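You operate a simulated robot arm through the tools that you are given. There is no shell and no other tool. Be economical: measure what you need, move in short steps, check, and stop when the job is done.

Carry out the task below with a simulated robot arm. There is one attempt and no reset: what you move stays moved.

Task
Move the black lid to the blue cup; break the green cup's crust and skim its foam.
Fine: wait till the crust is pale; break it with the stirrer, which ends rinsed in the short glass; skim with the blue spoon, which ends rinsed in the tall glass.

Only the result counts: the job must be done as asked and must still hold three seconds after the hand-in. Knocking over, shifting, dropping, spilling or breaking anything else fails it. Lids that push on must go on centred and level and be pressed home; caps that screw on are set level and turned clockwise until they are tight.

Robot
A 7-joint arm with a two-finger parallel gripper, fixed in place. Base frame: the origin is at the foot of the arm, x ahead of it, y to its left, z up; the work surface is at about z = 800. Readings come in mm, degrees, newtons and seconds.
Its first joint turns from -166.0 to 166.0 degrees. Payload 4.4 kg.
Tool frame: the origin (TCP) lies between the finger pads and is the grasp point; the fingertips stand 23 mm ahead of it; z points along the fingers, y is the line along which they close. The gripper opens to 94 mm. The fingers are 38 mm wide and 10 mm thick; the gripper's body (54 by 96 mm) begins 39 mm behind the TCP.
Orientation is told as [roll, pitch, yaw] about the base's x, y, z axes, in that order, counted from this pose: with the fingers straight down and closing along the base's y, the tool's x points along the base's -x, its y along +y and its z along -z.

Tools
- The arm moves only by the tool servo_tool. Its argument "rows" is a list of rows, each an object of numbers (a shift or turn left out is 0, a gripper value left out holds the last): "dx", "dy", "dz": the shift along the base's x, y, z in mm; "ax", "ay", "az": the turn, a rotation vector about the base's x, y, z in degrees; "gripper": the opening, from 0 (shut) to 1 (fully open). In form: [{"dx": .., "dy": .., "dz": .., "ax": .., "ay": .., "az": .., "gripper": ..}, ...]. A call has 1 to 8 rows; each row shifts and turns the commanded pose from where the row before left it. Rows are played at 5 a second. More than 50 mm and 8.6 degrees between two rows, or a gripper value outside its range, and nothing of the call is played. A pose out of reach is approached as far as the arm can. The call stops where the force on the tool passes 40 N (or 10 N more than at its start, if that is more) or the arm is blocked; 0.2 s more then pass. The fingers move at their own pace (about 72 mm/s each) and stop on an object; they squeeze with about 23 N. The grip force told is the motor's: it shows also when the fingers shut on nothing. Time passes only in rows, and 0.2 s behind the last, so rows that do not move let the fingers close. The reply holds the time, the measured pose of the TCP, the force on the tool along the base axes, the opening and the grip force, in the units named above and with some noise.
- Cameras (640 x 400 px; columns grow to the right, rows downward): "scene" is fixed at [397.4, 648.3, 1694.5]; the picture's right is [-0.73, -0.68, 0.00], its down [-0.50, 0.54, -0.68] and it looks along [0.46, -0.50, -0.73] (base axes); focal length 269 px, centre (320, 200). "wrist" rides on the gripper at [86, 16, -74] in the tool frame; the picture's right is [-0.18, 0.98, 0.00], its down [-0.58, -0.11, -0.81] and it looks along [-0.79, -0.15, 0.59] (tool axes); focal length 243 px, centre (320, 200). There is no depth. A picture from a camera that has moved, and an enlarged one, comes with that camera's place and axes in the base frame and with its lens.
- snapshot(camera): a new picture of that camera. No time passes.
- zoom(camera, box): a new picture of the part [left, top, right, bottom] of that camera's present view, enlarged. No time passes.
- job_done(): hands the job in; it is judged then, once.

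Work in short steps. Places have to be worked out from the pictures, the camera data and where the tool is seen: move nearer, look again, correct. Check each grasp and each placing, and mend what went wrong. You have 120 turns and 84 pictures in all, those below and enlarged ones among them. Open the gripper and draw the arm clear of the work before you hand the job in, unless the task says otherwise; then end with one line.

The tools are called after "Request:" by a JSON object that holds its "api" and its "payload". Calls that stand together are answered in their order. servo_tool: Moves the arm, as the interface text tells. Its arguments: {"type":"object","properties":{"rows":{"type":"array"}},"required":["rows"]} The other tools are called the same way: snapshot (camera) takes a picture; zoom (camera, box) takes an enlarged picture of a part of a camera's view; job_done () hands the job in.

At the start:

```text
t: 0.0
tcp_pos: [672.0, 45.5, 1340.6]
tcp_rot: [0.1, 0.1, 0.1]
wrist_force: [0.8, 0.3, 0.2]
width: 93.9
grasp_force: 0.0
```

scene: 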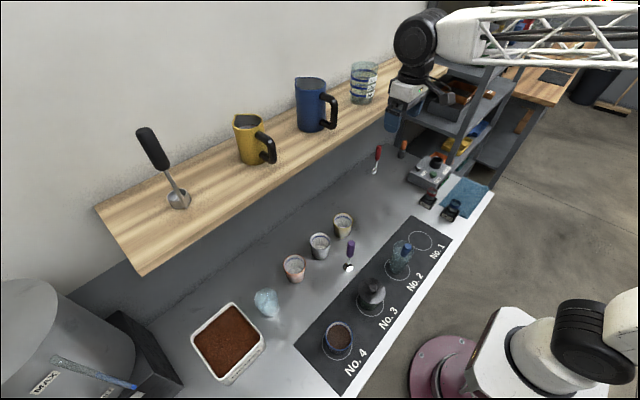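
wrist: 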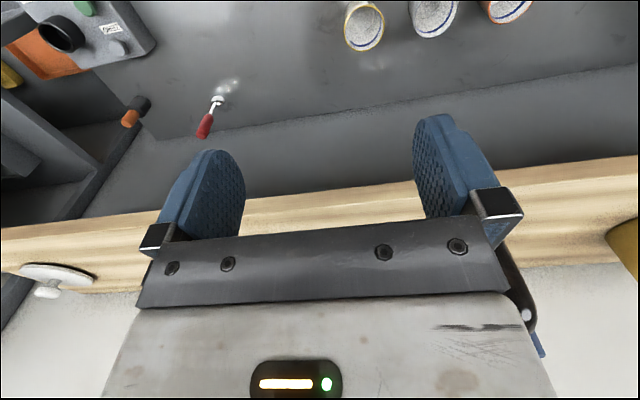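

I start by enlarging the work area to identify the cups, lid, spoons and glasses.

Request:
{"api": "zoom", "payload": {"camera": "scene", "box": [300, 200, 480, 312]}}

Request:
{"api": "zoom", "payload": {"camera": "scene", "box": [180, 260, 420, 400]}}

Request:
{"api": "zoom", "payload": {"camera": "scene", "box": [340, 120, 500, 220]}}

Request:
{"api": "zoom", "payload": {"camera": "scene", "box": [100, 50, 420, 250]}}

```text
3.56 times, centred on (390, 256) of scene
camera zoom: at [397.4, 648.3, 1694.5], right [-0.73, -0.68, 0.0], down [-0.5, 0.54, -0.68], along [0.46, -0.5, -0.73], focal length 955 px, centre (71, 1)
```

zoom: 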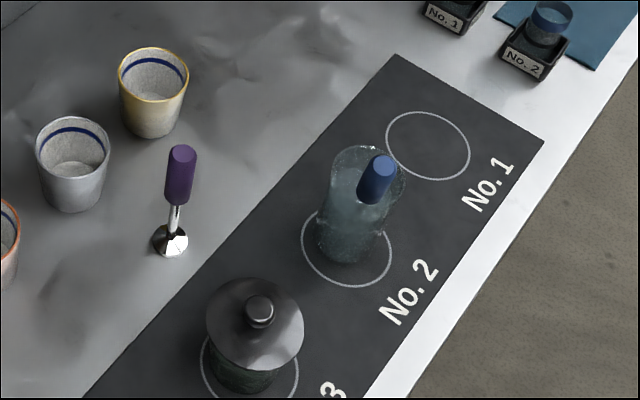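

```text
2.67 times, centred on (300, 330) of scene
camera zoom: at [397.4, 648.3, 1694.5], right [-0.73, -0.68, 0.0], down [-0.5, 0.54, -0.68], along [0.46, -0.5, -0.73], focal length 716 px, centre (373, -147)
```

zoom: 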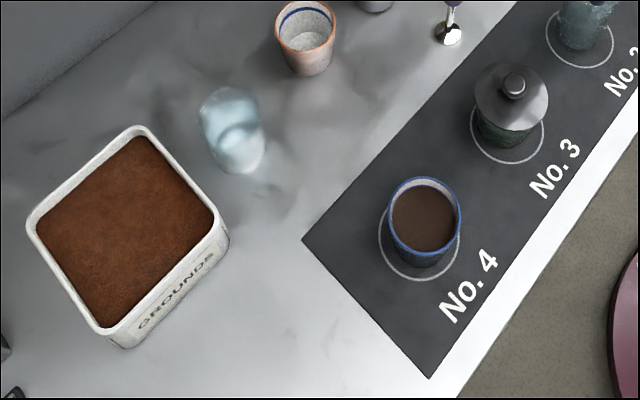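

```text
4.00 times, centred on (420, 170) of scene
camera zoom: at [397.4, 648.3, 1694.5], right [-0.73, -0.68, 0.0], down [-0.5, 0.54, -0.68], along [0.46, -0.5, -0.73], focal length 1075 px, centre (-80, 320)
```

zoom: 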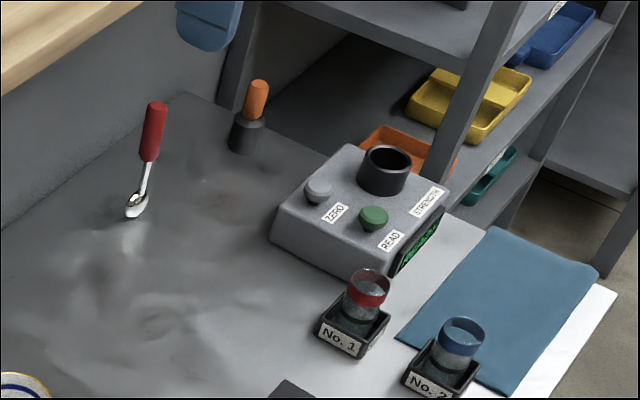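

```text
2.00 times, centred on (260, 150) of scene
camera zoom: at [397.4, 648.3, 1694.5], right [-0.73, -0.68, 0.0], down [-0.5, 0.54, -0.68], along [0.46, -0.5, -0.73], focal length 537 px, centre (440, 300)
```

zoom: 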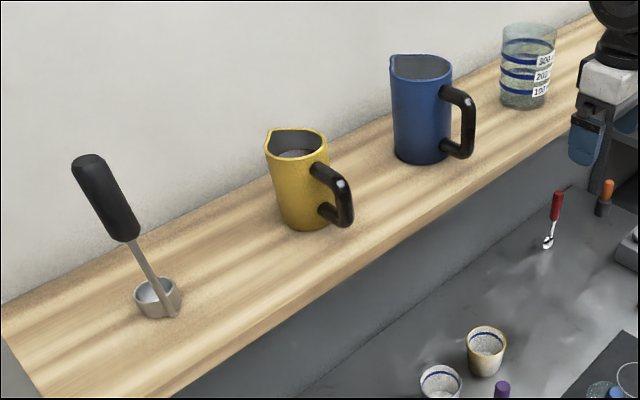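

The lidded cup is probably the green one (ring 3), and the blue cup stands open at ring 4. I look closer at the remaining items: the glass at ring 2, the short glass and the bottom-left corner.

Request:
{"api": "zoom", "payload": {"camera": "scene", "box": [370, 225, 434, 265]}}

Request:
{"api": "zoom", "payload": {"camera": "scene", "box": [0, 270, 208, 400]}}

Request:
{"api": "zoom", "payload": {"camera": "scene", "box": [320, 260, 416, 320]}}

```text
10.00 times, centred on (402, 245) of scene
camera zoom: at [397.4, 648.3, 1694.5], right [-0.73, -0.68, 0.0], down [-0.5, 0.54, -0.68], along [0.46, -0.5, -0.73], focal length 2687 px, centre (-500, -250)
```

zoom: 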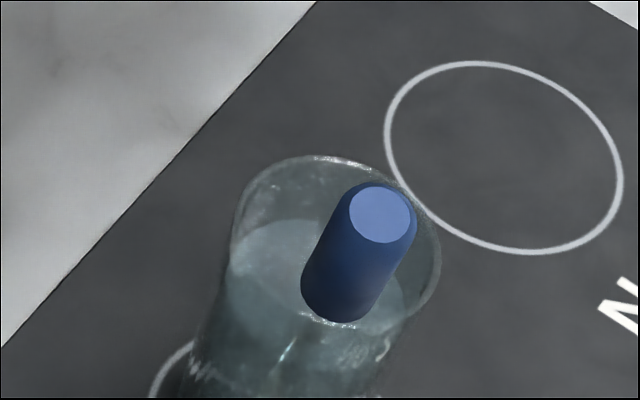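

```text
3.08 times, centred on (104, 335) of scene
camera zoom: at [397.4, 648.3, 1694.5], right [-0.73, -0.68, 0.0], down [-0.5, 0.54, -0.68], along [0.46, -0.5, -0.73], focal length 827 px, centre (985, -215)
```

zoom: 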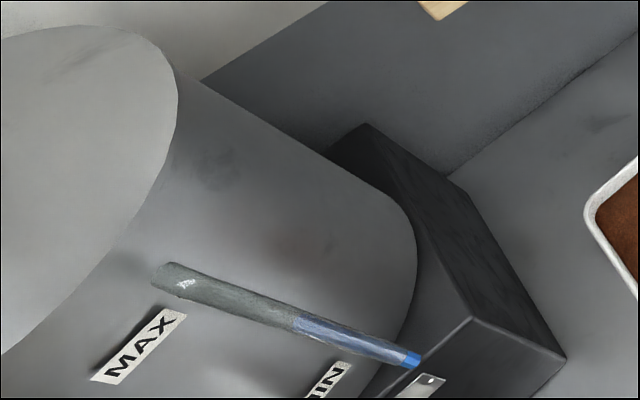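

```text
6.67 times, centred on (368, 290) of scene
camera zoom: at [397.4, 648.3, 1694.5], right [-0.73, -0.68, 0.0], down [-0.5, 0.54, -0.68], along [0.46, -0.5, -0.73], focal length 1791 px, centre (0, -400)
```

zoom: 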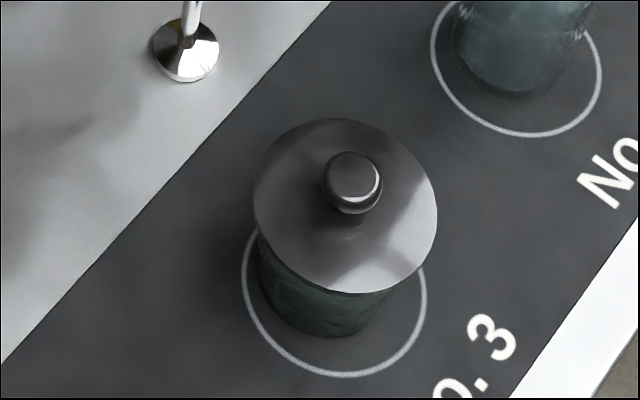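

The black lid with a knob sits on the green cup at ring 3. I lower the arm and pull it back to get a better oblique view of the spoons and the possible stirrer.

Request:
{"api": "servo_tool", "payload": {"rows": [{"dx": -31, "dy": 15, "dz": -27}, {"dx": -31, "dy": 15, "dz": -27}, {"dx": -31, "dy": 15, "dz": -27}, {"dx": -31, "dy": 15, "dz": -27}, {"dx": -31, "dy": 15, "dz": -27}, {"dx": -31, "dy": 15, "dz": -27}, {"dx": -31, "dy": 15, "dz": -27}]}}

Request:
{"api": "snapshot", "payload": {"camera": "wrist"}}

Request:
{"api": "snapshot", "payload": {"camera": "scene"}}

```text
t: 1.6
tcp_pos: [454.9, 152.3, 1148.2]
tcp_rot: [-0.1, 0.0, -0.1]
wrist_force: [0.7, 0.7, 0.0]
width: 93.7
grasp_force: 0.2
```

```text
74 pictures are left
camera wrist: at [368.7, 168.2, 1223.8], right [0.18, 0.98, 0.0], down [0.58, -0.11, 0.81], along [0.79, -0.15, -0.59], focal length 243 px, centre (320, 200)
```

wrist: 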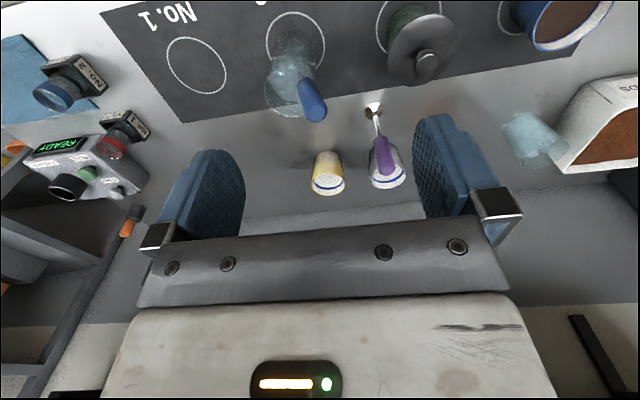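

```text
73 pictures are left
```

scene: 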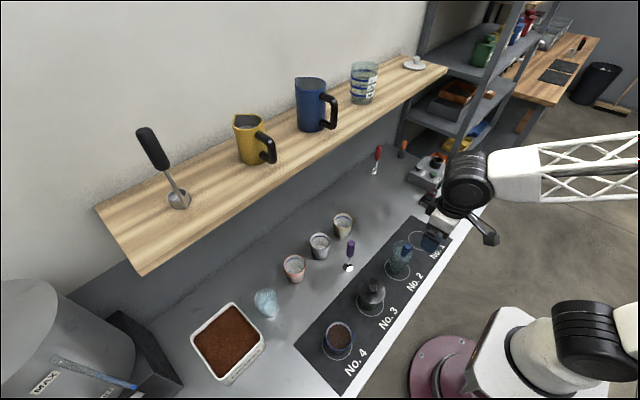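

The purple-handled item appears to stand upright. I enlarge it and the back corner.

Request:
{"api": "zoom", "payload": {"camera": "wrist", "box": [240, 80, 432, 200]}}

Request:
{"api": "zoom", "payload": {"camera": "wrist", "box": [0, 40, 192, 260]}}

Request:
{"api": "zoom", "payload": {"camera": "wrist", "box": [448, 60, 640, 180]}}

```text
3.33 times, centred on (336, 140) of wrist
camera zoom: at [368.7, 168.2, 1223.8], right [0.18, 0.98, 0.0], down [0.58, -0.11, 0.81], along [0.79, -0.15, -0.59], focal length 809 px, centre (267, 400)
```

zoom: 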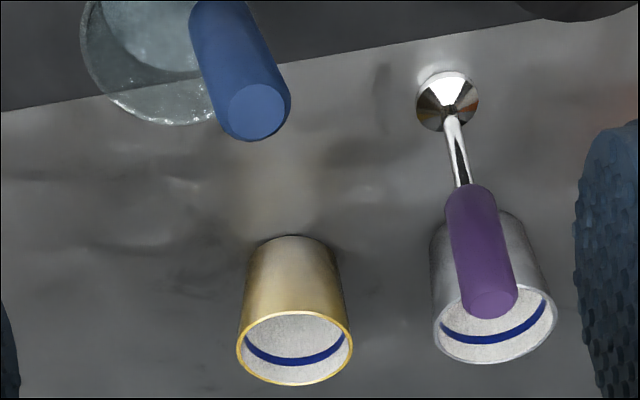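

```text
1.82 times, centred on (96, 150) of wrist
camera zoom: at [368.7, 168.2, 1223.8], right [0.18, 0.98, 0.0], down [0.58, -0.11, 0.81], along [0.79, -0.15, -0.59], focal length 441 px, centre (727, 291)
```

zoom: 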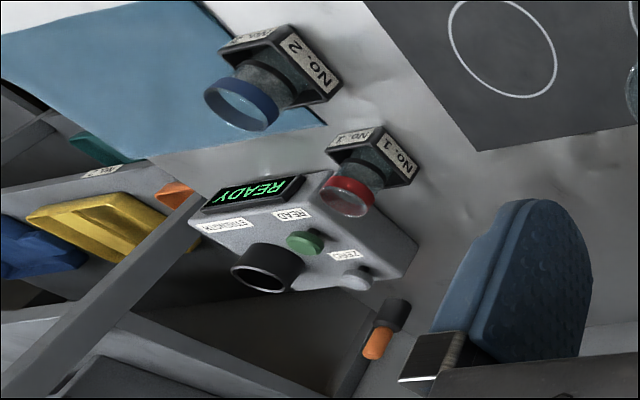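

```text
3.33 times, centred on (544, 120) of wrist
camera zoom: at [368.7, 168.2, 1223.8], right [0.18, 0.98, 0.0], down [0.58, -0.11, 0.81], along [0.79, -0.15, -0.59], focal length 809 px, centre (-427, 467)
```

zoom: 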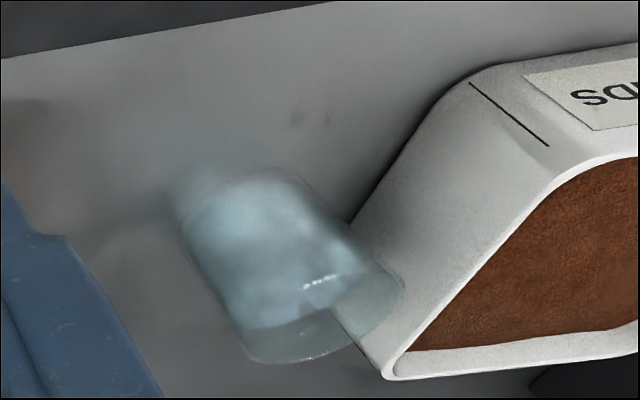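

I enlarge the red, orange and purple implements to decide which one is the stirrer.

Request:
{"api": "zoom", "payload": {"camera": "scene", "box": [360, 135, 424, 175]}}

Request:
{"api": "zoom", "payload": {"camera": "scene", "box": [318, 235, 382, 275]}}

```text
10.00 times, centred on (392, 155) of scene
camera zoom: at [397.4, 648.3, 1694.5], right [-0.73, -0.68, 0.0], down [-0.5, 0.54, -0.68], along [0.46, -0.5, -0.73], focal length 2687 px, centre (-400, 650)
```

zoom: 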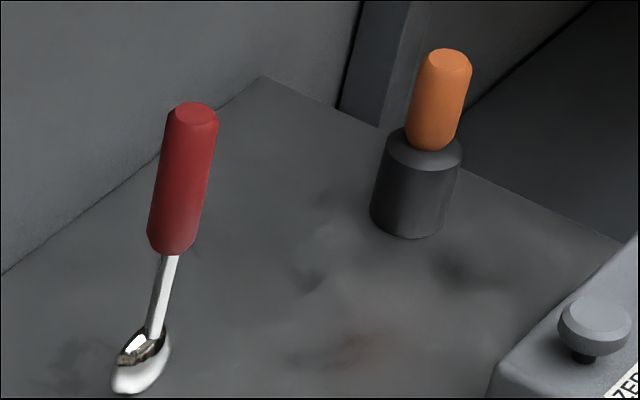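

```text
10.00 times, centred on (350, 255) of scene
camera zoom: at [397.4, 648.3, 1694.5], right [-0.73, -0.68, 0.0], down [-0.5, 0.54, -0.68], along [0.46, -0.5, -0.73], focal length 2687 px, centre (20, -350)
```

zoom: 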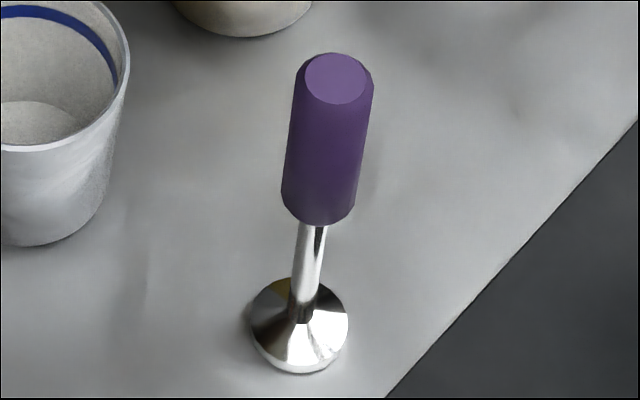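

I judge orange to be a squat tamper or brush, red a spare spoon and purple the stirrer. Triangulating from both cameras puts the lid knob near (526, 270, 910), so I move to hover above it.

Request:
{"api": "servo_tool", "payload": {"rows": [{"dx": 14.2, "dy": 23.5, "dz": -29}, {"dx": 14.2, "dy": 23.5, "dz": -29}, {"dx": 14.2, "dy": 23.5, "dz": -29}, {"dx": 14.2, "dy": 23.5, "dz": -29}, {"dx": 14.2, "dy": 23.5, "dz": -29}]}}

Request:
{"api": "snapshot", "payload": {"camera": "wrist"}}

Request:
{"api": "snapshot", "payload": {"camera": "scene"}}

```text
t: 2.8
tcp_pos: [527.7, 268.7, 1006.3]
tcp_rot: [0.0, -0.1, 0.0]
wrist_force: [-0.2, -0.9, -0.3]
width: 94.1
grasp_force: 0.0
```

```text
67 pictures are left
camera wrist: at [442.1, 285.1, 1082.4], right [0.18, 0.98, 0.0], down [0.58, -0.11, 0.81], along [0.79, -0.15, -0.59], focal length 243 px, centre (320, 200)
```

wrist: 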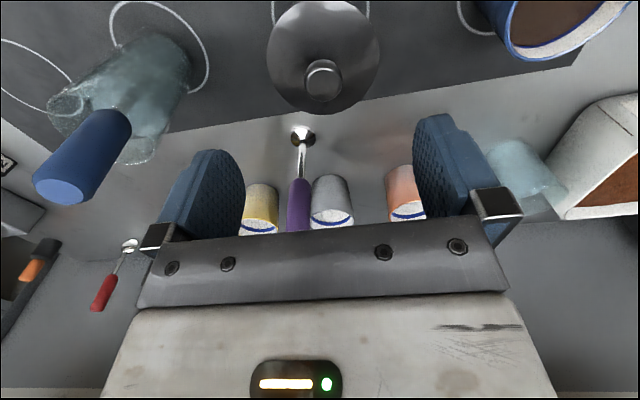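

```text
66 pictures are left
```

scene: 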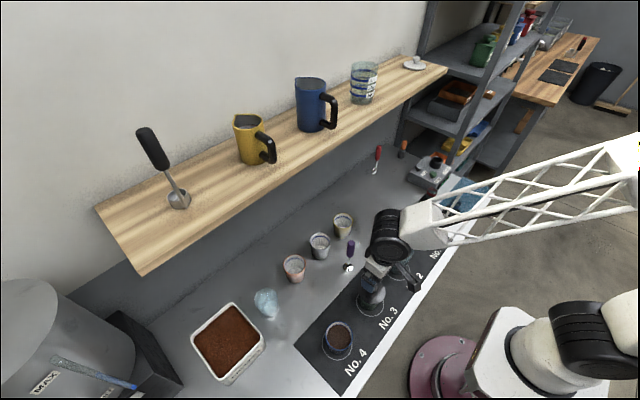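

The knob is almost straight below, about 3 mm to +y. I descend 55 mm and check it again.

Request:
{"api": "servo_tool", "payload": {"rows": [{"dy": 3, "dz": -28}, {"dz": -27}]}}

Request:
{"api": "zoom", "payload": {"camera": "wrist", "box": [220, 60, 420, 185]}}

Request:
{"api": "zoom", "payload": {"camera": "scene", "box": [330, 240, 426, 320]}}

```text
t: 3.4
tcp_pos: [526.5, 269.0, 954.7]
tcp_rot: [-0.1, 0.0, 0.1]
wrist_force: [-0.3, 0.2, -0.6]
width: 94.5
grasp_force: 0.0
```

```text
3.20 times, centred on (320, 122) of wrist
camera zoom: at [440.0, 286.1, 1029.9], right [0.18, 0.98, 0.0], down [0.58, -0.11, 0.81], along [0.79, -0.15, -0.59], focal length 776 px, centre (320, 448)
```

zoom: 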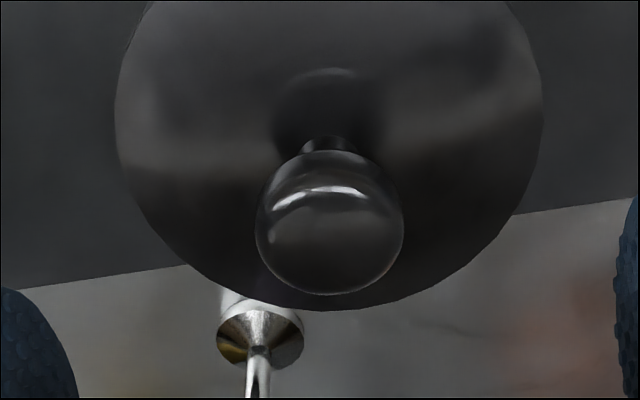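

```text
5.00 times, centred on (378, 280) of scene
camera zoom: at [397.4, 648.3, 1694.5], right [-0.73, -0.68, 0.0], down [-0.5, 0.54, -0.68], along [0.46, -0.5, -0.73], focal length 1344 px, centre (30, -200)
```

zoom: 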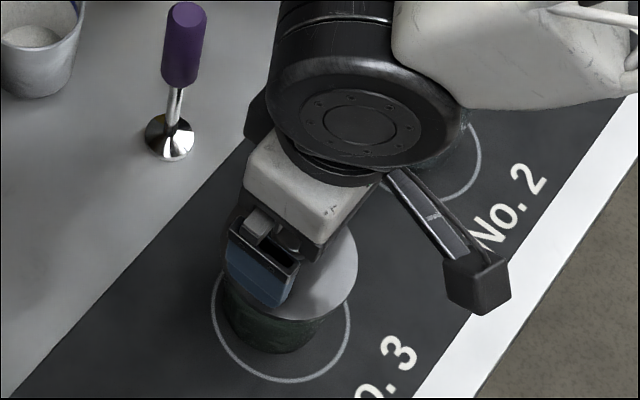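

The knob is a ball of about 26 mm centred near (525, 271, 917). I lower the TCP to about z = 926 so the fingertips stay clear of the lid plate, then read the pose.

Request:
{"api": "servo_tool", "payload": {"rows": [{"dx": -1, "dy": 1.5, "dz": -13}, {"dz": -12}, {}]}}

Request:
{"api": "snapshot", "payload": {"camera": "wrist"}}

```text
t: 4.2
tcp_pos: [523.9, 272.4, 927.3]
tcp_rot: [0.1, 0.0, 0.0]
wrist_force: [0.1, 0.2, -0.1]
width: 93.9
grasp_force: 0.0
```

```text
63 pictures are left
camera wrist: at [438.4, 288.6, 1003.0], right [0.18, 0.98, 0.0], down [0.58, -0.11, 0.81], along [0.79, -0.15, -0.59], focal length 243 px, centre (320, 200)
```

wrist: 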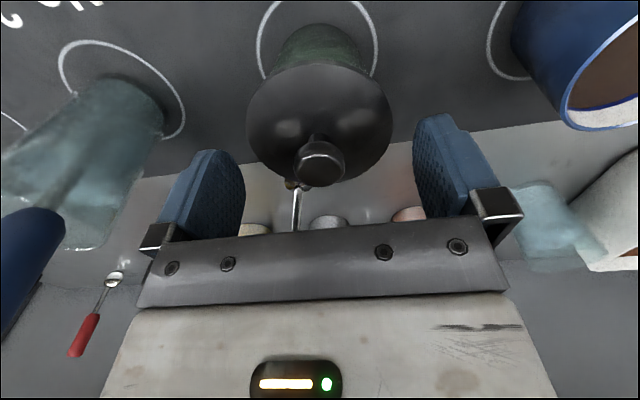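

The ball is between the fingers, slightly below the TCP as planned. I close and lift a little to check whether the lid comes up and whether it's tight.

Request:
{"api": "servo_tool", "payload": {"rows": [{"gripper": 0}, {}, {}, {"dz": 5}, {"dz": 10}, {"dz": 15}]}}

Request:
{"api": "snapshot", "payload": {"camera": "wrist"}}

```text
t: 5.6
tcp_pos: [525.1, 271.2, 957.0]
tcp_rot: [0.1, 0.0, 0.0]
wrist_force: [0.2, 0.4, -0.6]
width: 26.6
grasp_force: 23.2
```

```text
62 pictures are left
camera wrist: at [438.9, 288.2, 1033.0], right [0.18, 0.98, 0.0], down [0.58, -0.11, 0.81], along [0.79, -0.15, -0.59], focal length 243 px, centre (320, 200)
```

wrist: 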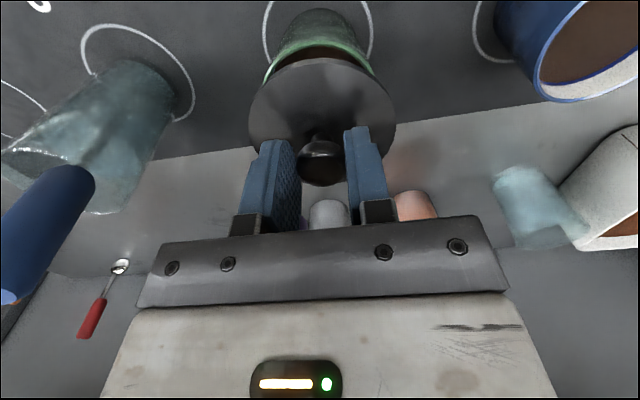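

The lid came away cleanly with the knob centred in the grip. I raise it and move toward the blue cup to measure its rim.

Request:
{"api": "servo_tool", "payload": {"rows": [{"dz": 35}, {"dz": 30}, {"dy": 40}, {"dy": 40}, {"dy": 40}, {}]}}

Request:
{"api": "snapshot", "payload": {"camera": "wrist"}}

Request:
{"api": "zoom", "payload": {"camera": "scene", "box": [310, 260, 438, 370]}}

```text
t: 7.0
tcp_pos: [527.2, 390.3, 1021.5]
tcp_rot: [0.1, -0.1, 0.1]
wrist_force: [-0.3, -0.1, -1.2]
width: 26.6
grasp_force: 23.0
```

```text
61 pictures are left
camera wrist: at [440.7, 407.0, 1096.9], right [0.18, 0.98, 0.0], down [0.58, -0.11, 0.81], along [0.79, -0.15, -0.59], focal length 243 px, centre (320, 200)
```

wrist: 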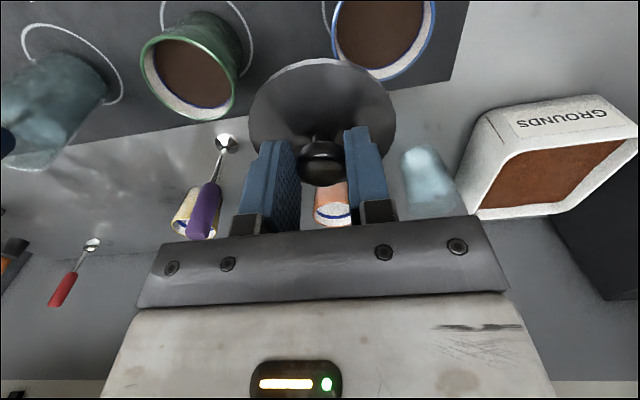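

```text
3.64 times, centred on (374, 315) of scene
camera zoom: at [397.4, 648.3, 1694.5], right [-0.73, -0.68, 0.0], down [-0.5, 0.54, -0.68], along [0.46, -0.5, -0.73], focal length 977 px, centre (124, -218)
```

zoom: 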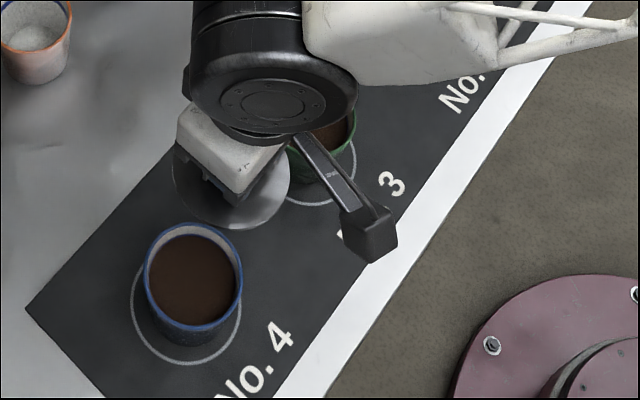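

Both cups look alike, with the blue rim near (517, 441, 883). To compare directly I take an accurate view of the green cup now, then the blue cup from the same relative position.

Request:
{"api": "zoom", "payload": {"camera": "wrist", "box": [100, 0, 292, 140]}}

Request:
{"api": "servo_tool", "payload": {"rows": [{"dx": -2.5, "dy": 42.5}, {"dx": -2.5, "dy": 42.5}, {"dx": -2, "dy": 42.5}, {"dx": -1, "dy": 42.5}, {}]}}

Request:
{"api": "zoom", "payload": {"camera": "wrist", "box": [100, 0, 292, 140]}}

```text
2.86 times, centred on (196, 70) of wrist
camera zoom: at [440.7, 407.0, 1096.9], right [0.18, 0.98, 0.0], down [0.58, -0.11, 0.81], along [0.79, -0.15, -0.59], focal length 693 px, centre (674, 571)
```

zoom: 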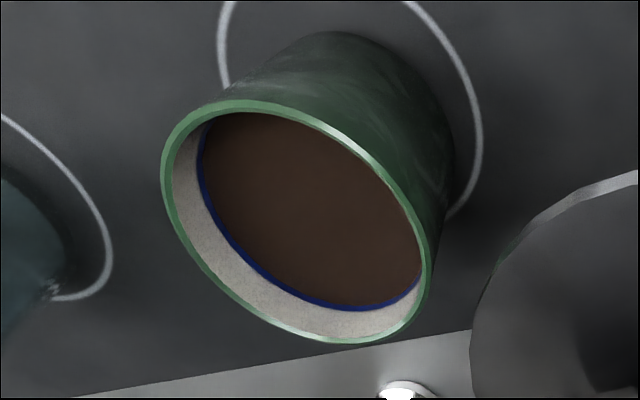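

```text
t: 8.2
tcp_pos: [520.0, 559.7, 1020.5]
tcp_rot: [0.0, 0.1, 0.0]
wrist_force: [0.1, 0.8, -0.9]
width: 26.7
grasp_force: 22.6
```

```text
2.86 times, centred on (196, 70) of wrist
camera zoom: at [433.9, 576.2, 1096.9], right [0.18, 0.98, 0.0], down [0.58, -0.11, 0.81], along [0.79, -0.15, -0.59], focal length 693 px, centre (674, 571)
```

zoom: 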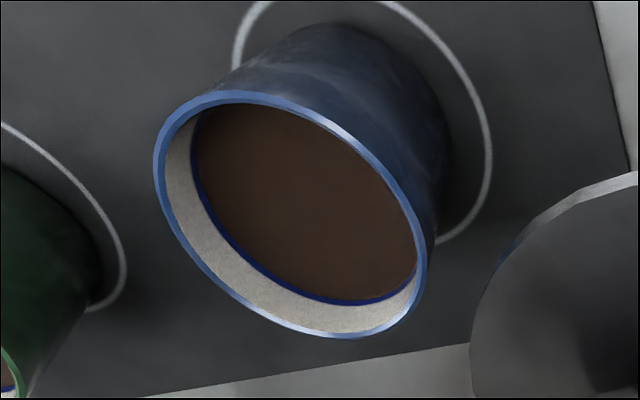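

The blue cup sits offset (−10.1, +169.2) mm from the green one, about (515, 440), with the same rim height. I move over it and lower partway.

Request:
{"api": "servo_tool", "payload": {"rows": [{"dx": -2.1, "dy": -41}, {"dy": -41}, {"dy": -38.8}, {}, {"dz": -30}, {"dz": -30}, {}]}}

Request:
{"api": "snapshot", "payload": {"camera": "wrist"}}

Request:
{"api": "zoom", "payload": {"camera": "scene", "box": [290, 290, 386, 370]}}

```text
t: 9.8
tcp_pos: [516.7, 441.8, 960.6]
tcp_rot: [-0.1, 0.0, 0.0]
wrist_force: [0.0, 0.0, 0.5]
width: 26.7
grasp_force: 23.5
```

```text
57 pictures are left
camera wrist: at [429.8, 457.1, 1036.4], right [0.18, 0.98, 0.0], down [0.58, -0.11, 0.81], along [0.79, -0.15, -0.59], focal length 243 px, centre (320, 200)
```

wrist: 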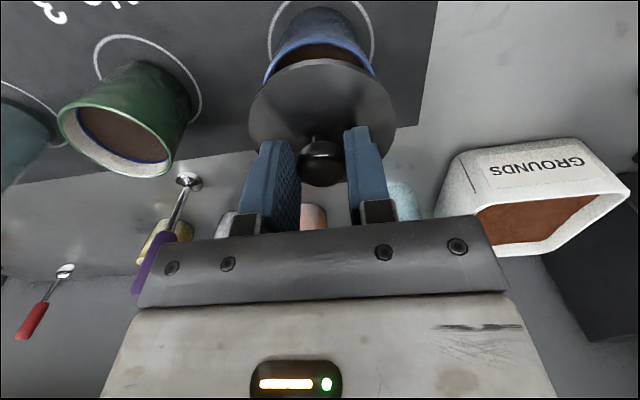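

```text
5.00 times, centred on (338, 330) of scene
camera zoom: at [397.4, 648.3, 1694.5], right [-0.73, -0.68, 0.0], down [-0.5, 0.54, -0.68], along [0.46, -0.5, -0.73], focal length 1344 px, centre (230, -450)
```

zoom: 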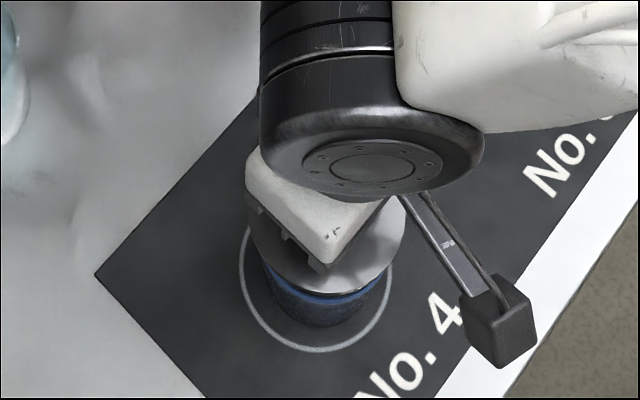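

The alignment mirrors the earlier green-cup view, so I lower until the lid makes contact, watching the force.

Request:
{"api": "servo_tool", "payload": {"rows": [{"dz": -15}, {"dz": -10}, {"dz": -4}, {"dz": -3}, {"dz": -2}, {}]}}

```text
t: 11.2
tcp_pos: [515.5, 441.6, 927.9]
tcp_rot: [0.0, -0.1, 0.0]
wrist_force: [0.6, 1.2, 0.4]
width: 26.5
grasp_force: 22.7
```

There's no clear contact force yet, so I press on in small steps.

Request:
{"api": "servo_tool", "payload": {"rows": [{"dz": -1.5}, {"dz": -1.5}, {"dz": -1.5}, {"dz": -1.5}, {}]}}

```text
t: 12.4
tcp_pos: [515.4, 441.1, 922.9]
tcp_rot: [0.0, 0.0, 0.1]
wrist_force: [2.8, -1.2, 18.6]
width: 26.6
grasp_force: 23.3
```

Contact shows at z = 923 with 18.6 N. I press harder to make sure it's home.

Request:
{"api": "servo_tool", "payload": {"rows": [{"dz": -2}, {"dz": -2}, {}]}}

Request:
{"api": "snapshot", "payload": {"camera": "wrist"}}

```text
t: 13.2
tcp_pos: [513.9, 440.0, 917.2]
tcp_rot: [0.1, -0.1, 0.0]
wrist_force: [-0.6, 5.3, 17.1]
width: 26.5
grasp_force: 23.1
```

```text
55 pictures are left
camera wrist: at [428.6, 457.3, 993.0], right [0.18, 0.98, 0.0], down [0.58, -0.11, 0.81], along [0.79, -0.15, -0.59], focal length 243 px, centre (320, 200)
```

wrist: 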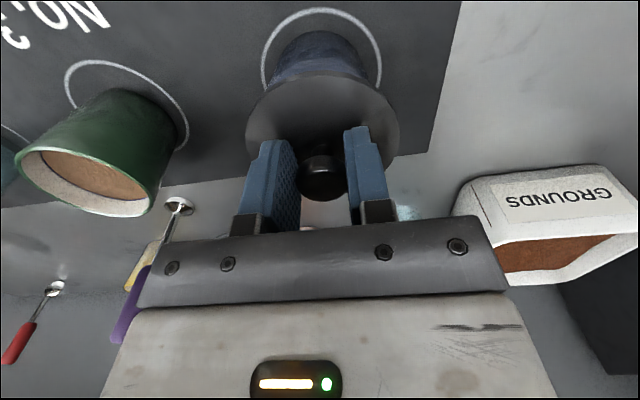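

The fingers slid about 6 mm down the ball while pressing. I'll release, rise, shut the fingers and press on top of the knob instead.

Request:
{"api": "servo_tool", "payload": {"rows": [{"dz": 4, "gripper": 0.5}, {}, {"dz": 25}, {"dz": 28, "gripper": 0}, {"dx": 1}, {}, {}]}}

Request:
{"api": "snapshot", "payload": {"camera": "wrist"}}

```text
t: 14.8
tcp_pos: [515.8, 440.5, 972.9]
tcp_rot: [0.0, 0.0, 0.0]
wrist_force: [0.8, 0.8, 0.6]
width: 0.1
grasp_force: 22.7
```

```text
54 pictures are left
camera wrist: at [429.2, 457.0, 1049.3], right [0.18, 0.98, 0.0], down [0.58, -0.11, 0.81], along [0.79, -0.15, -0.59], focal length 243 px, centre (320, 200)
```

wrist: 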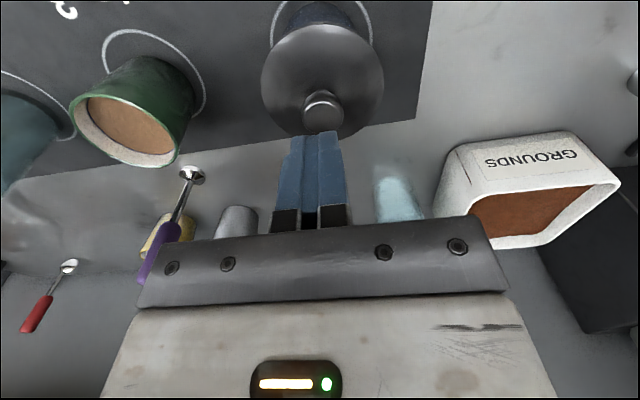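

Closed fingers are above the knob, so I press down gently onto it until the force stop.

Request:
{"api": "servo_tool", "payload": {"rows": [{"dz": -12}, {"dz": -6}, {"dz": -3}, {"dz": -3}, {"dz": -3}, {"dz": -3}, {"dz": -3}]}}

```text
t: 16.4
tcp_pos: [516.5, 441.1, 941.0]
tcp_rot: [0.0, 0.0, 0.0]
wrist_force: [1.0, 0.6, 0.5]
width: 0.0
grasp_force: 23.2
```

No contact at tip height 918, which is surprising, so I look.

Request:
{"api": "snapshot", "payload": {"camera": "wrist"}}

Request:
{"api": "zoom", "payload": {"camera": "scene", "box": [290, 290, 386, 370]}}

```text
53 pictures are left
camera wrist: at [430.1, 457.0, 1017.0], right [0.18, 0.98, 0.0], down [0.58, -0.11, 0.81], along [0.79, -0.15, -0.59], focal length 243 px, centre (320, 200)
```

wrist: 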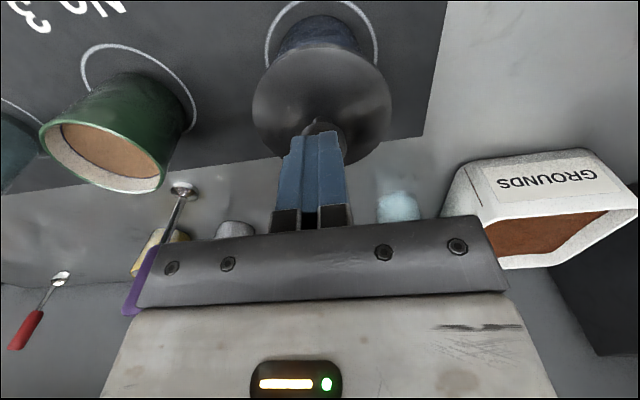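

```text
5.00 times, centred on (338, 330) of scene
camera zoom: at [397.4, 648.3, 1694.5], right [-0.73, -0.68, 0.0], down [-0.5, 0.54, -0.68], along [0.46, -0.5, -0.73], focal length 1344 px, centre (230, -450)
```

zoom: 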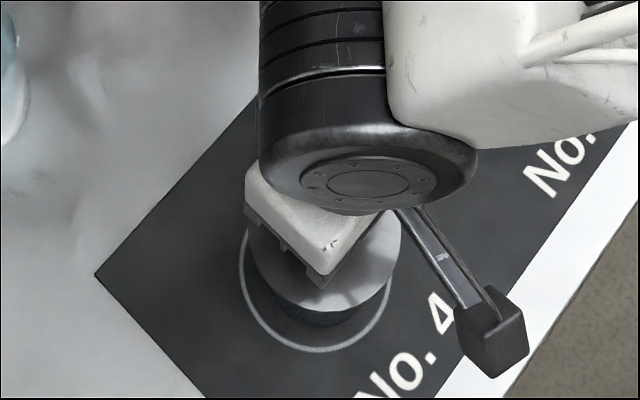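

The lid now covers the blue rim and looks level. The fingers are just above the knob, so I continue pressing.

Request:
{"api": "servo_tool", "payload": {"rows": [{"dz": -2}, {"dz": -2}, {"dz": -2}, {"dz": -2}, {"dz": -2}, {"dz": -2}, {"dz": -2}]}}

```text
t: 17.4
tcp_pos: [517.5, 442.2, 937.8]
tcp_rot: [0.2, -0.2, 0.0]
wrist_force: [-2.7, -2.1, 6.3]
width: 0.2
grasp_force: 22.9
stopped in row 4: the force on the tool passed its limit (the readings are from after the stop); the commanded pose is now the measured one
```

The force stop tripped (over 40 N), so the lid is pressed home. I rise and inspect that it's level and centred.

Request:
{"api": "servo_tool", "payload": {"rows": [{"dz": 30}, {"dz": 40}, {"dy": -45, "dz": 5}, {"dy": -45}, {"gripper": 1}]}}

Request:
{"api": "zoom", "payload": {"camera": "scene", "box": [290, 290, 386, 370]}}

Request:
{"api": "snapshot", "payload": {"camera": "wrist"}}

```text
t: 18.6
tcp_pos: [517.4, 348.7, 1013.5]
tcp_rot: [0.1, -0.2, 0.0]
wrist_force: [0.4, 0.4, 0.4]
width: 53.6
grasp_force: 0.4
```

```text
5.00 times, centred on (338, 330) of scene
camera zoom: at [397.4, 648.3, 1694.5], right [-0.73, -0.68, 0.0], down [-0.5, 0.54, -0.68], along [0.46, -0.5, -0.73], focal length 1344 px, centre (230, -450)
```

zoom: 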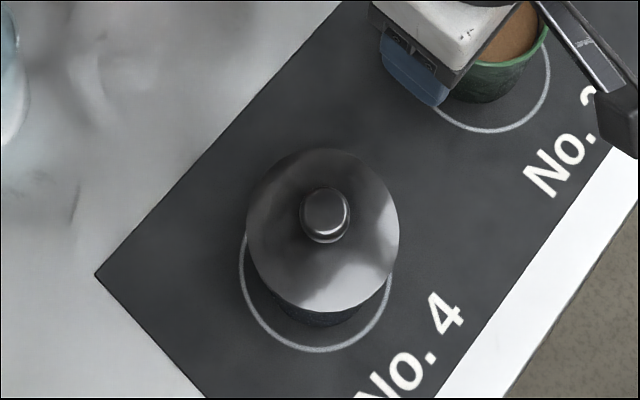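

```text
50 pictures are left
camera wrist: at [431.5, 366.0, 1088.8], right [0.18, 0.98, 0.0], down [0.58, -0.11, 0.81], along [0.79, -0.15, -0.59], focal length 243 px, centre (320, 200)
```

wrist: 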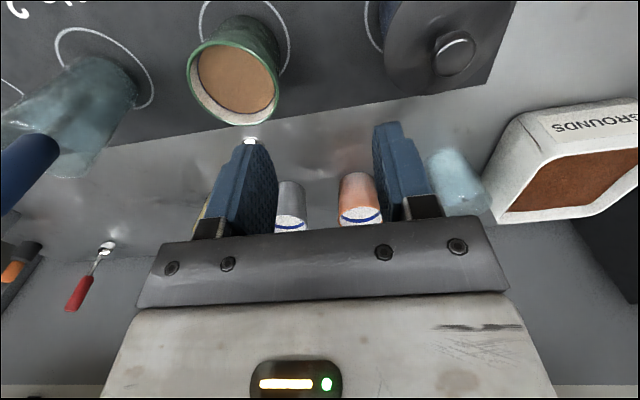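

The lid sits level and centred on the blue cup, and the green cup's crust is turning pale. I move toward the purple stirrer to localise its handle.

Request:
{"api": "servo_tool", "payload": {"rows": [{"dz": 40}, {"dx": 25, "dy": -35, "dz": 10}, {"dx": 25, "dy": -40}, {"dx": 25, "dy": -40}, {"dx": 10}, {}]}}

Request:
{"api": "snapshot", "payload": {"camera": "wrist"}}

```text
t: 19.9
tcp_pos: [602.7, 235.8, 1064.4]
tcp_rot: [0.2, -0.2, -0.1]
wrist_force: [-0.8, -0.1, -0.4]
width: 94.0
grasp_force: 0.1
```

```text
49 pictures are left
camera wrist: at [516.0, 252.8, 1140.1], right [0.18, 0.98, 0.0], down [0.58, -0.11, 0.81], along [0.79, -0.15, -0.59], focal length 243 px, centre (320, 200)
```

wrist: 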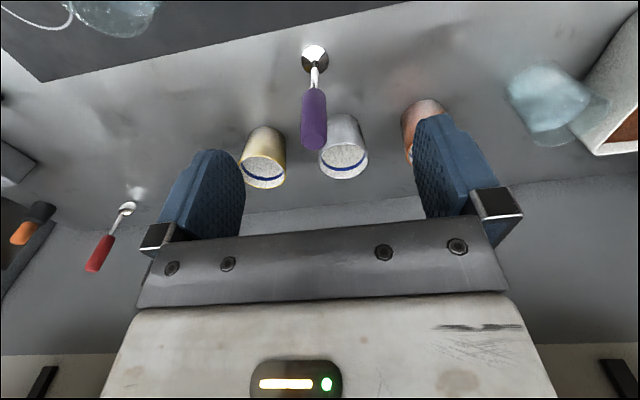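

The handle axis is near (658, 219) with its top at z ≈ 966. I move over it, lower to about 1000 and verify.

Request:
{"api": "servo_tool", "payload": {"rows": [{"dx": 28, "dy": -8.5}, {"dx": 28, "dy": -8.5}, {"dz": -35}, {"dz": -30}, {}]}}

Request:
{"api": "snapshot", "payload": {"camera": "wrist"}}

Request:
{"api": "zoom", "payload": {"camera": "scene", "box": [310, 210, 406, 270]}}

```text
t: 21.1
tcp_pos: [658.2, 220.9, 997.9]
tcp_rot: [0.2, -0.3, 0.0]
wrist_force: [0.5, 0.6, 0.1]
width: 93.9
grasp_force: 0.1
```

```text
48 pictures are left
camera wrist: at [571.9, 237.6, 1072.2], right [0.18, 0.98, 0.0], down [0.58, -0.11, 0.81], along [0.79, -0.15, -0.59], focal length 243 px, centre (320, 200)
```

wrist: 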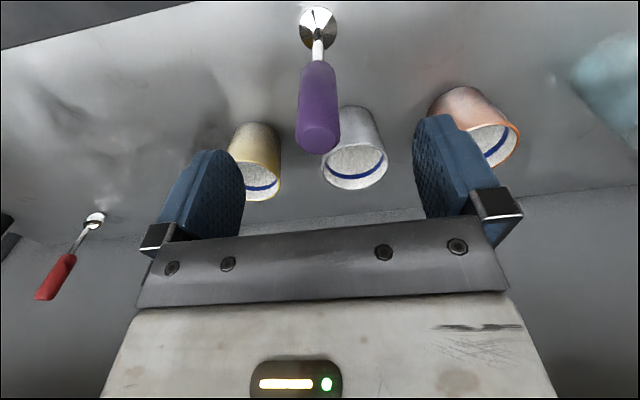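

```text
6.67 times, centred on (358, 240) of scene
camera zoom: at [397.4, 648.3, 1694.5], right [-0.73, -0.68, 0.0], down [-0.5, 0.54, -0.68], along [0.46, -0.5, -0.73], focal length 1791 px, centre (67, -67)
```

zoom: 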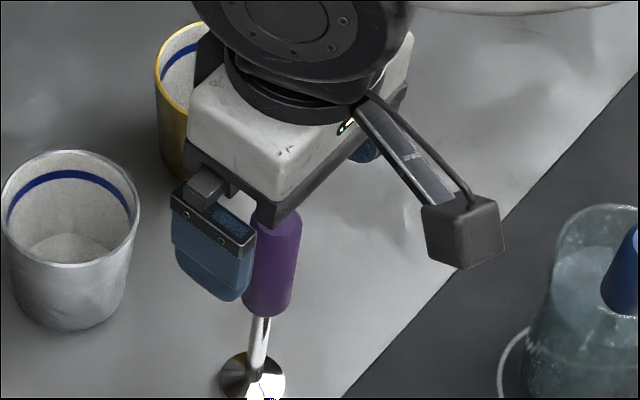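

Aligned to within a millimetre or two. I descend to z ≈ 940 and close on the handle.

Request:
{"api": "servo_tool", "payload": {"rows": [{"dz": -30}, {"dz": -28}, {}, {"gripper": 0}, {}, {}, {}]}}

Request:
{"api": "snapshot", "payload": {"camera": "wrist"}}

Request:
{"api": "zoom", "payload": {"camera": "scene", "box": [300, 200, 428, 310]}}

```text
t: 22.8
tcp_pos: [657.1, 220.3, 939.7]
tcp_rot: [0.2, -0.2, 0.1]
wrist_force: [0.1, 0.1, 0.3]
width: 25.3
grasp_force: 23.0
```

```text
46 pictures are left
camera wrist: at [570.3, 237.0, 1015.4], right [0.18, 0.98, 0.0], down [0.58, -0.11, 0.81], along [0.79, -0.15, -0.59], focal length 243 px, centre (320, 200)
```

wrist: 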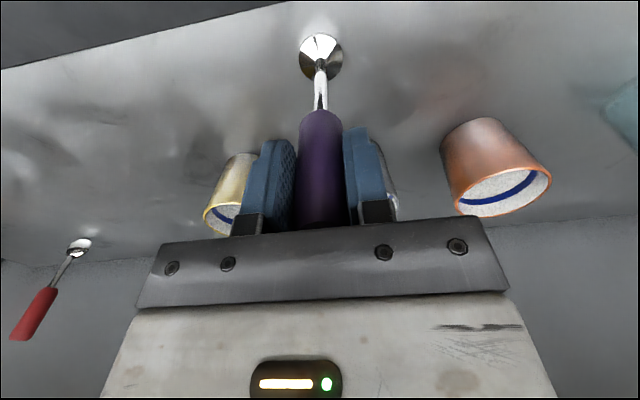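

```text
3.64 times, centred on (364, 255) of scene
camera zoom: at [397.4, 648.3, 1694.5], right [-0.73, -0.68, 0.0], down [-0.5, 0.54, -0.68], along [0.46, -0.5, -0.73], focal length 977 px, centre (160, 0)
```

zoom: 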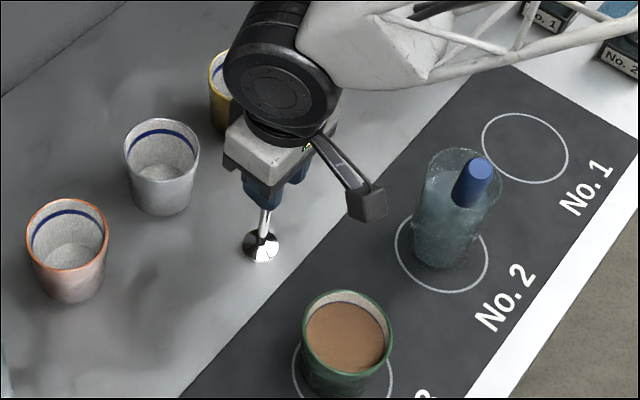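

Stirrer gripped (25.3 mm). I lift it, carry it to just beside the green cup and check the crust colour.

Request:
{"api": "servo_tool", "payload": {"rows": [{"dz": 40}, {"dz": 40}, {"dz": 40}, {"dx": -40, "dy": 16}, {"dx": -40, "dy": 16}, {}]}}

Request:
{"api": "zoom", "payload": {"camera": "scene", "box": [320, 260, 416, 320]}}

Request:
{"api": "snapshot", "payload": {"camera": "wrist"}}

```text
t: 24.1
tcp_pos: [575.0, 251.8, 1060.1]
tcp_rot: [0.3, -0.3, 0.0]
wrist_force: [-0.7, 0.6, -0.4]
width: 25.4
grasp_force: 22.9
```

```text
6.67 times, centred on (368, 290) of scene
camera zoom: at [397.4, 648.3, 1694.5], right [-0.73, -0.68, 0.0], down [-0.5, 0.54, -0.68], along [0.46, -0.5, -0.73], focal length 1791 px, centre (0, -400)
```

zoom: 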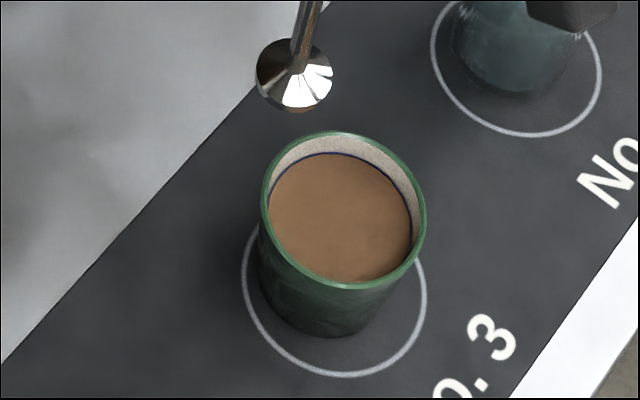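

```text
43 pictures are left
camera wrist: at [489.6, 268.8, 1135.0], right [0.18, 0.98, 0.0], down [0.58, -0.11, 0.81], along [0.79, -0.15, -0.59], focal length 243 px, centre (320, 200)
```

wrist: 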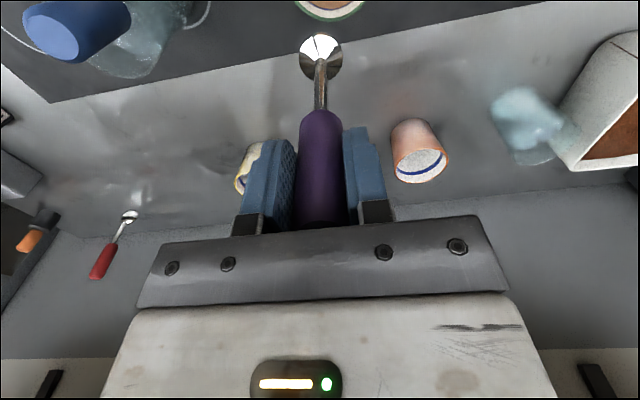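

The crust is mid-tan now. I position the stirrer over the cup centre (524, 271) and wait a few seconds to see whether it gets paler.

Request:
{"api": "servo_tool", "payload": {"rows": [{"dx": -25, "dy": 9.5}, {"dx": -25, "dy": 9.5}, {}, {}, {}, {}, {}, {}]}}

Request:
{"api": "servo_tool", "payload": {"rows": [{}, {}, {}, {}, {}, {}, {}, {}]}}

Request:
{"api": "zoom", "payload": {"camera": "scene", "box": [320, 260, 416, 320]}}

```text
t: 25.9
tcp_pos: [527.9, 273.4, 1060.9]
tcp_rot: [0.2, -0.3, 0.0]
wrist_force: [0.3, -0.6, -2.7]
width: 25.3
grasp_force: 22.9
```

```text
t: 27.8
tcp_pos: [528.0, 272.6, 1059.2]
tcp_rot: [0.1, -0.3, 0.0]
wrist_force: [-0.3, 0.2, -1.3]
width: 25.3
grasp_force: 23.2
```

```text
6.67 times, centred on (368, 290) of scene
camera zoom: at [397.4, 648.3, 1694.5], right [-0.73, -0.68, 0.0], down [-0.5, 0.54, -0.68], along [0.46, -0.5, -0.73], focal length 1791 px, centre (0, -400)
```

zoom: 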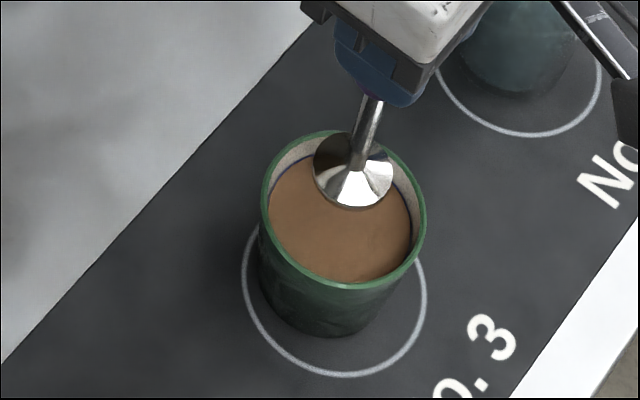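

The colour has barely changed in the last 4 s. I wait about 5 s more to confirm it has levelled off.

Request:
{"api": "servo_tool", "payload": {"rows": [{"dx": -3, "dy": -1}, {}, {}, {}, {}, {}, {}, {}]}}

Request:
{"api": "servo_tool", "payload": {"rows": [{}, {}, {}, {}, {}, {}, {}, {}]}}

Request:
{"api": "servo_tool", "payload": {"rows": [{}, {}, {}, {}, {}, {}, {}, {}]}}

Request:
{"api": "zoom", "payload": {"camera": "scene", "box": [320, 260, 416, 320]}}

```text
t: 29.6
tcp_pos: [524.9, 270.5, 1060.0]
tcp_rot: [0.2, -0.2, 0.0]
wrist_force: [-0.2, 0.2, -0.6]
width: 25.4
grasp_force: 23.5
```

```text
t: 31.4
tcp_pos: [525.5, 270.2, 1058.7]
tcp_rot: [0.2, -0.1, 0.0]
wrist_force: [-0.1, 0.0, -1.5]
width: 25.3
grasp_force: 23.0
```

```text
t: 33.1
tcp_pos: [525.8, 271.0, 1058.4]
tcp_rot: [0.2, -0.2, 0.0]
wrist_force: [-0.2, -0.6, -2.4]
width: 25.4
grasp_force: 23.3
```

```text
6.67 times, centred on (368, 290) of scene
camera zoom: at [397.4, 648.3, 1694.5], right [-0.73, -0.68, 0.0], down [-0.5, 0.54, -0.68], along [0.46, -0.5, -0.73], focal length 1791 px, centre (0, -400)
```

zoom: 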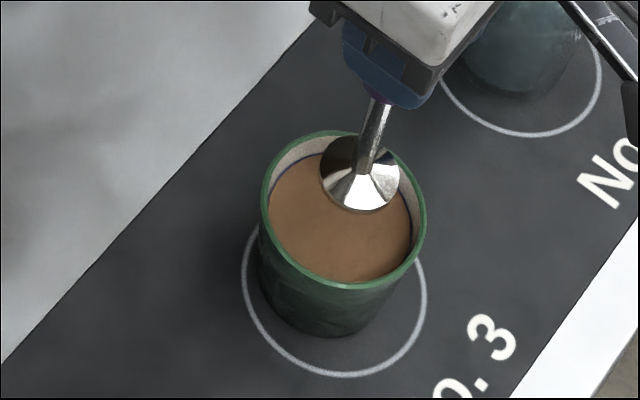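

The crust is a stable pale tan, so I lower the stirrer slowly into it, staying centred.

Request:
{"api": "servo_tool", "payload": {"rows": [{"dx": -1, "dz": -20}, {"dz": -20}, {"dz": -12}, {"dz": -10}, {"dz": -8}, {}]}}

Request:
{"api": "zoom", "payload": {"camera": "scene", "box": [320, 260, 416, 320]}}

```text
t: 34.5
tcp_pos: [523.3, 269.8, 987.8]
tcp_rot: [0.2, -0.2, 0.0]
wrist_force: [-0.7, -0.2, -2.0]
width: 25.1
grasp_force: 23.2
```

```text
6.67 times, centred on (368, 290) of scene
camera zoom: at [397.4, 648.3, 1694.5], right [-0.73, -0.68, 0.0], down [-0.5, 0.54, -0.68], along [0.46, -0.5, -0.73], focal length 1791 px, centre (0, -400)
```

zoom: 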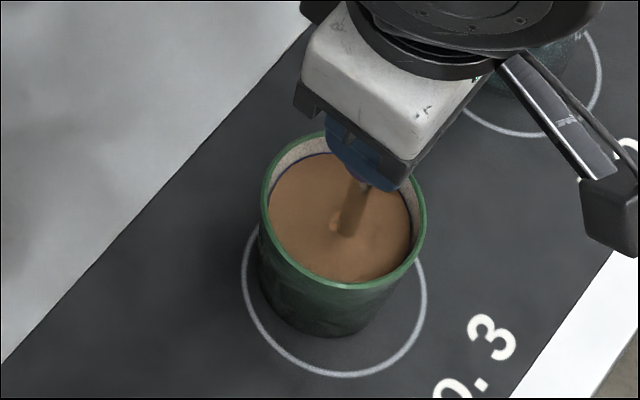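

The foot is just below the crust. I sweep it gently in a circle of about 9 mm radius.

Request:
{"api": "servo_tool", "payload": {"rows": [{"dx": 9}, {"dx": -2.6, "dy": 6.4}, {"dx": -6.4, "dy": 2.6}, {"dx": -6.4, "dy": -2.6}, {"dx": -2.6, "dy": -6.4}, {"dx": 2.6, "dy": -6.4}, {"dx": 6.4, "dy": -2.6}, {"dx": 6.4, "dy": 2.6}]}}

Request:
{"api": "zoom", "payload": {"camera": "scene", "box": [320, 260, 416, 320]}}

```text
t: 36.4
tcp_pos: [528.7, 263.8, 989.4]
tcp_rot: [0.2, -0.2, 0.0]
wrist_force: [-0.2, 0.0, -1.9]
width: 24.9
grasp_force: 23.6
```

```text
6.67 times, centred on (368, 290) of scene
camera zoom: at [397.4, 648.3, 1694.5], right [-0.73, -0.68, 0.0], down [-0.5, 0.54, -0.68], along [0.46, -0.5, -0.73], focal length 1791 px, centre (0, -400)
```

zoom: 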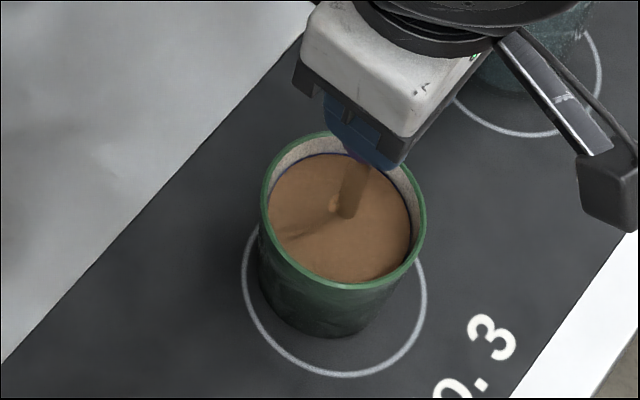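

The crust isn't visibly broken yet, so I stir further with quicker strokes inside the same radius.

Request:
{"api": "servo_tool", "payload": {"rows": [{"dx": 1, "dy": 14}, {"dx": -14}, {"dy": -14}, {"dx": 14}, {"dy": 14}, {"dx": -14}, {"dy": -14}, {"dx": 14}]}}

Request:
{"api": "zoom", "payload": {"camera": "scene", "box": [320, 260, 416, 320]}}

```text
t: 38.1
tcp_pos: [529.2, 265.0, 988.8]
tcp_rot: [0.2, -0.3, 0.0]
wrist_force: [-0.7, -0.6, -1.0]
width: 25.0
grasp_force: 22.6
```

```text
6.67 times, centred on (368, 290) of scene
camera zoom: at [397.4, 648.3, 1694.5], right [-0.73, -0.68, 0.0], down [-0.5, 0.54, -0.68], along [0.46, -0.5, -0.73], focal length 1791 px, centre (0, -400)
```

zoom: 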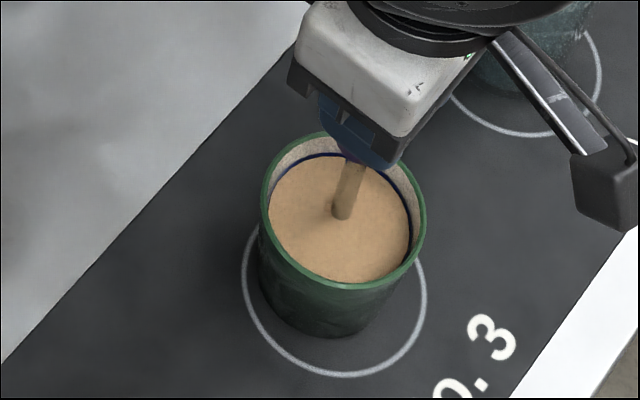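

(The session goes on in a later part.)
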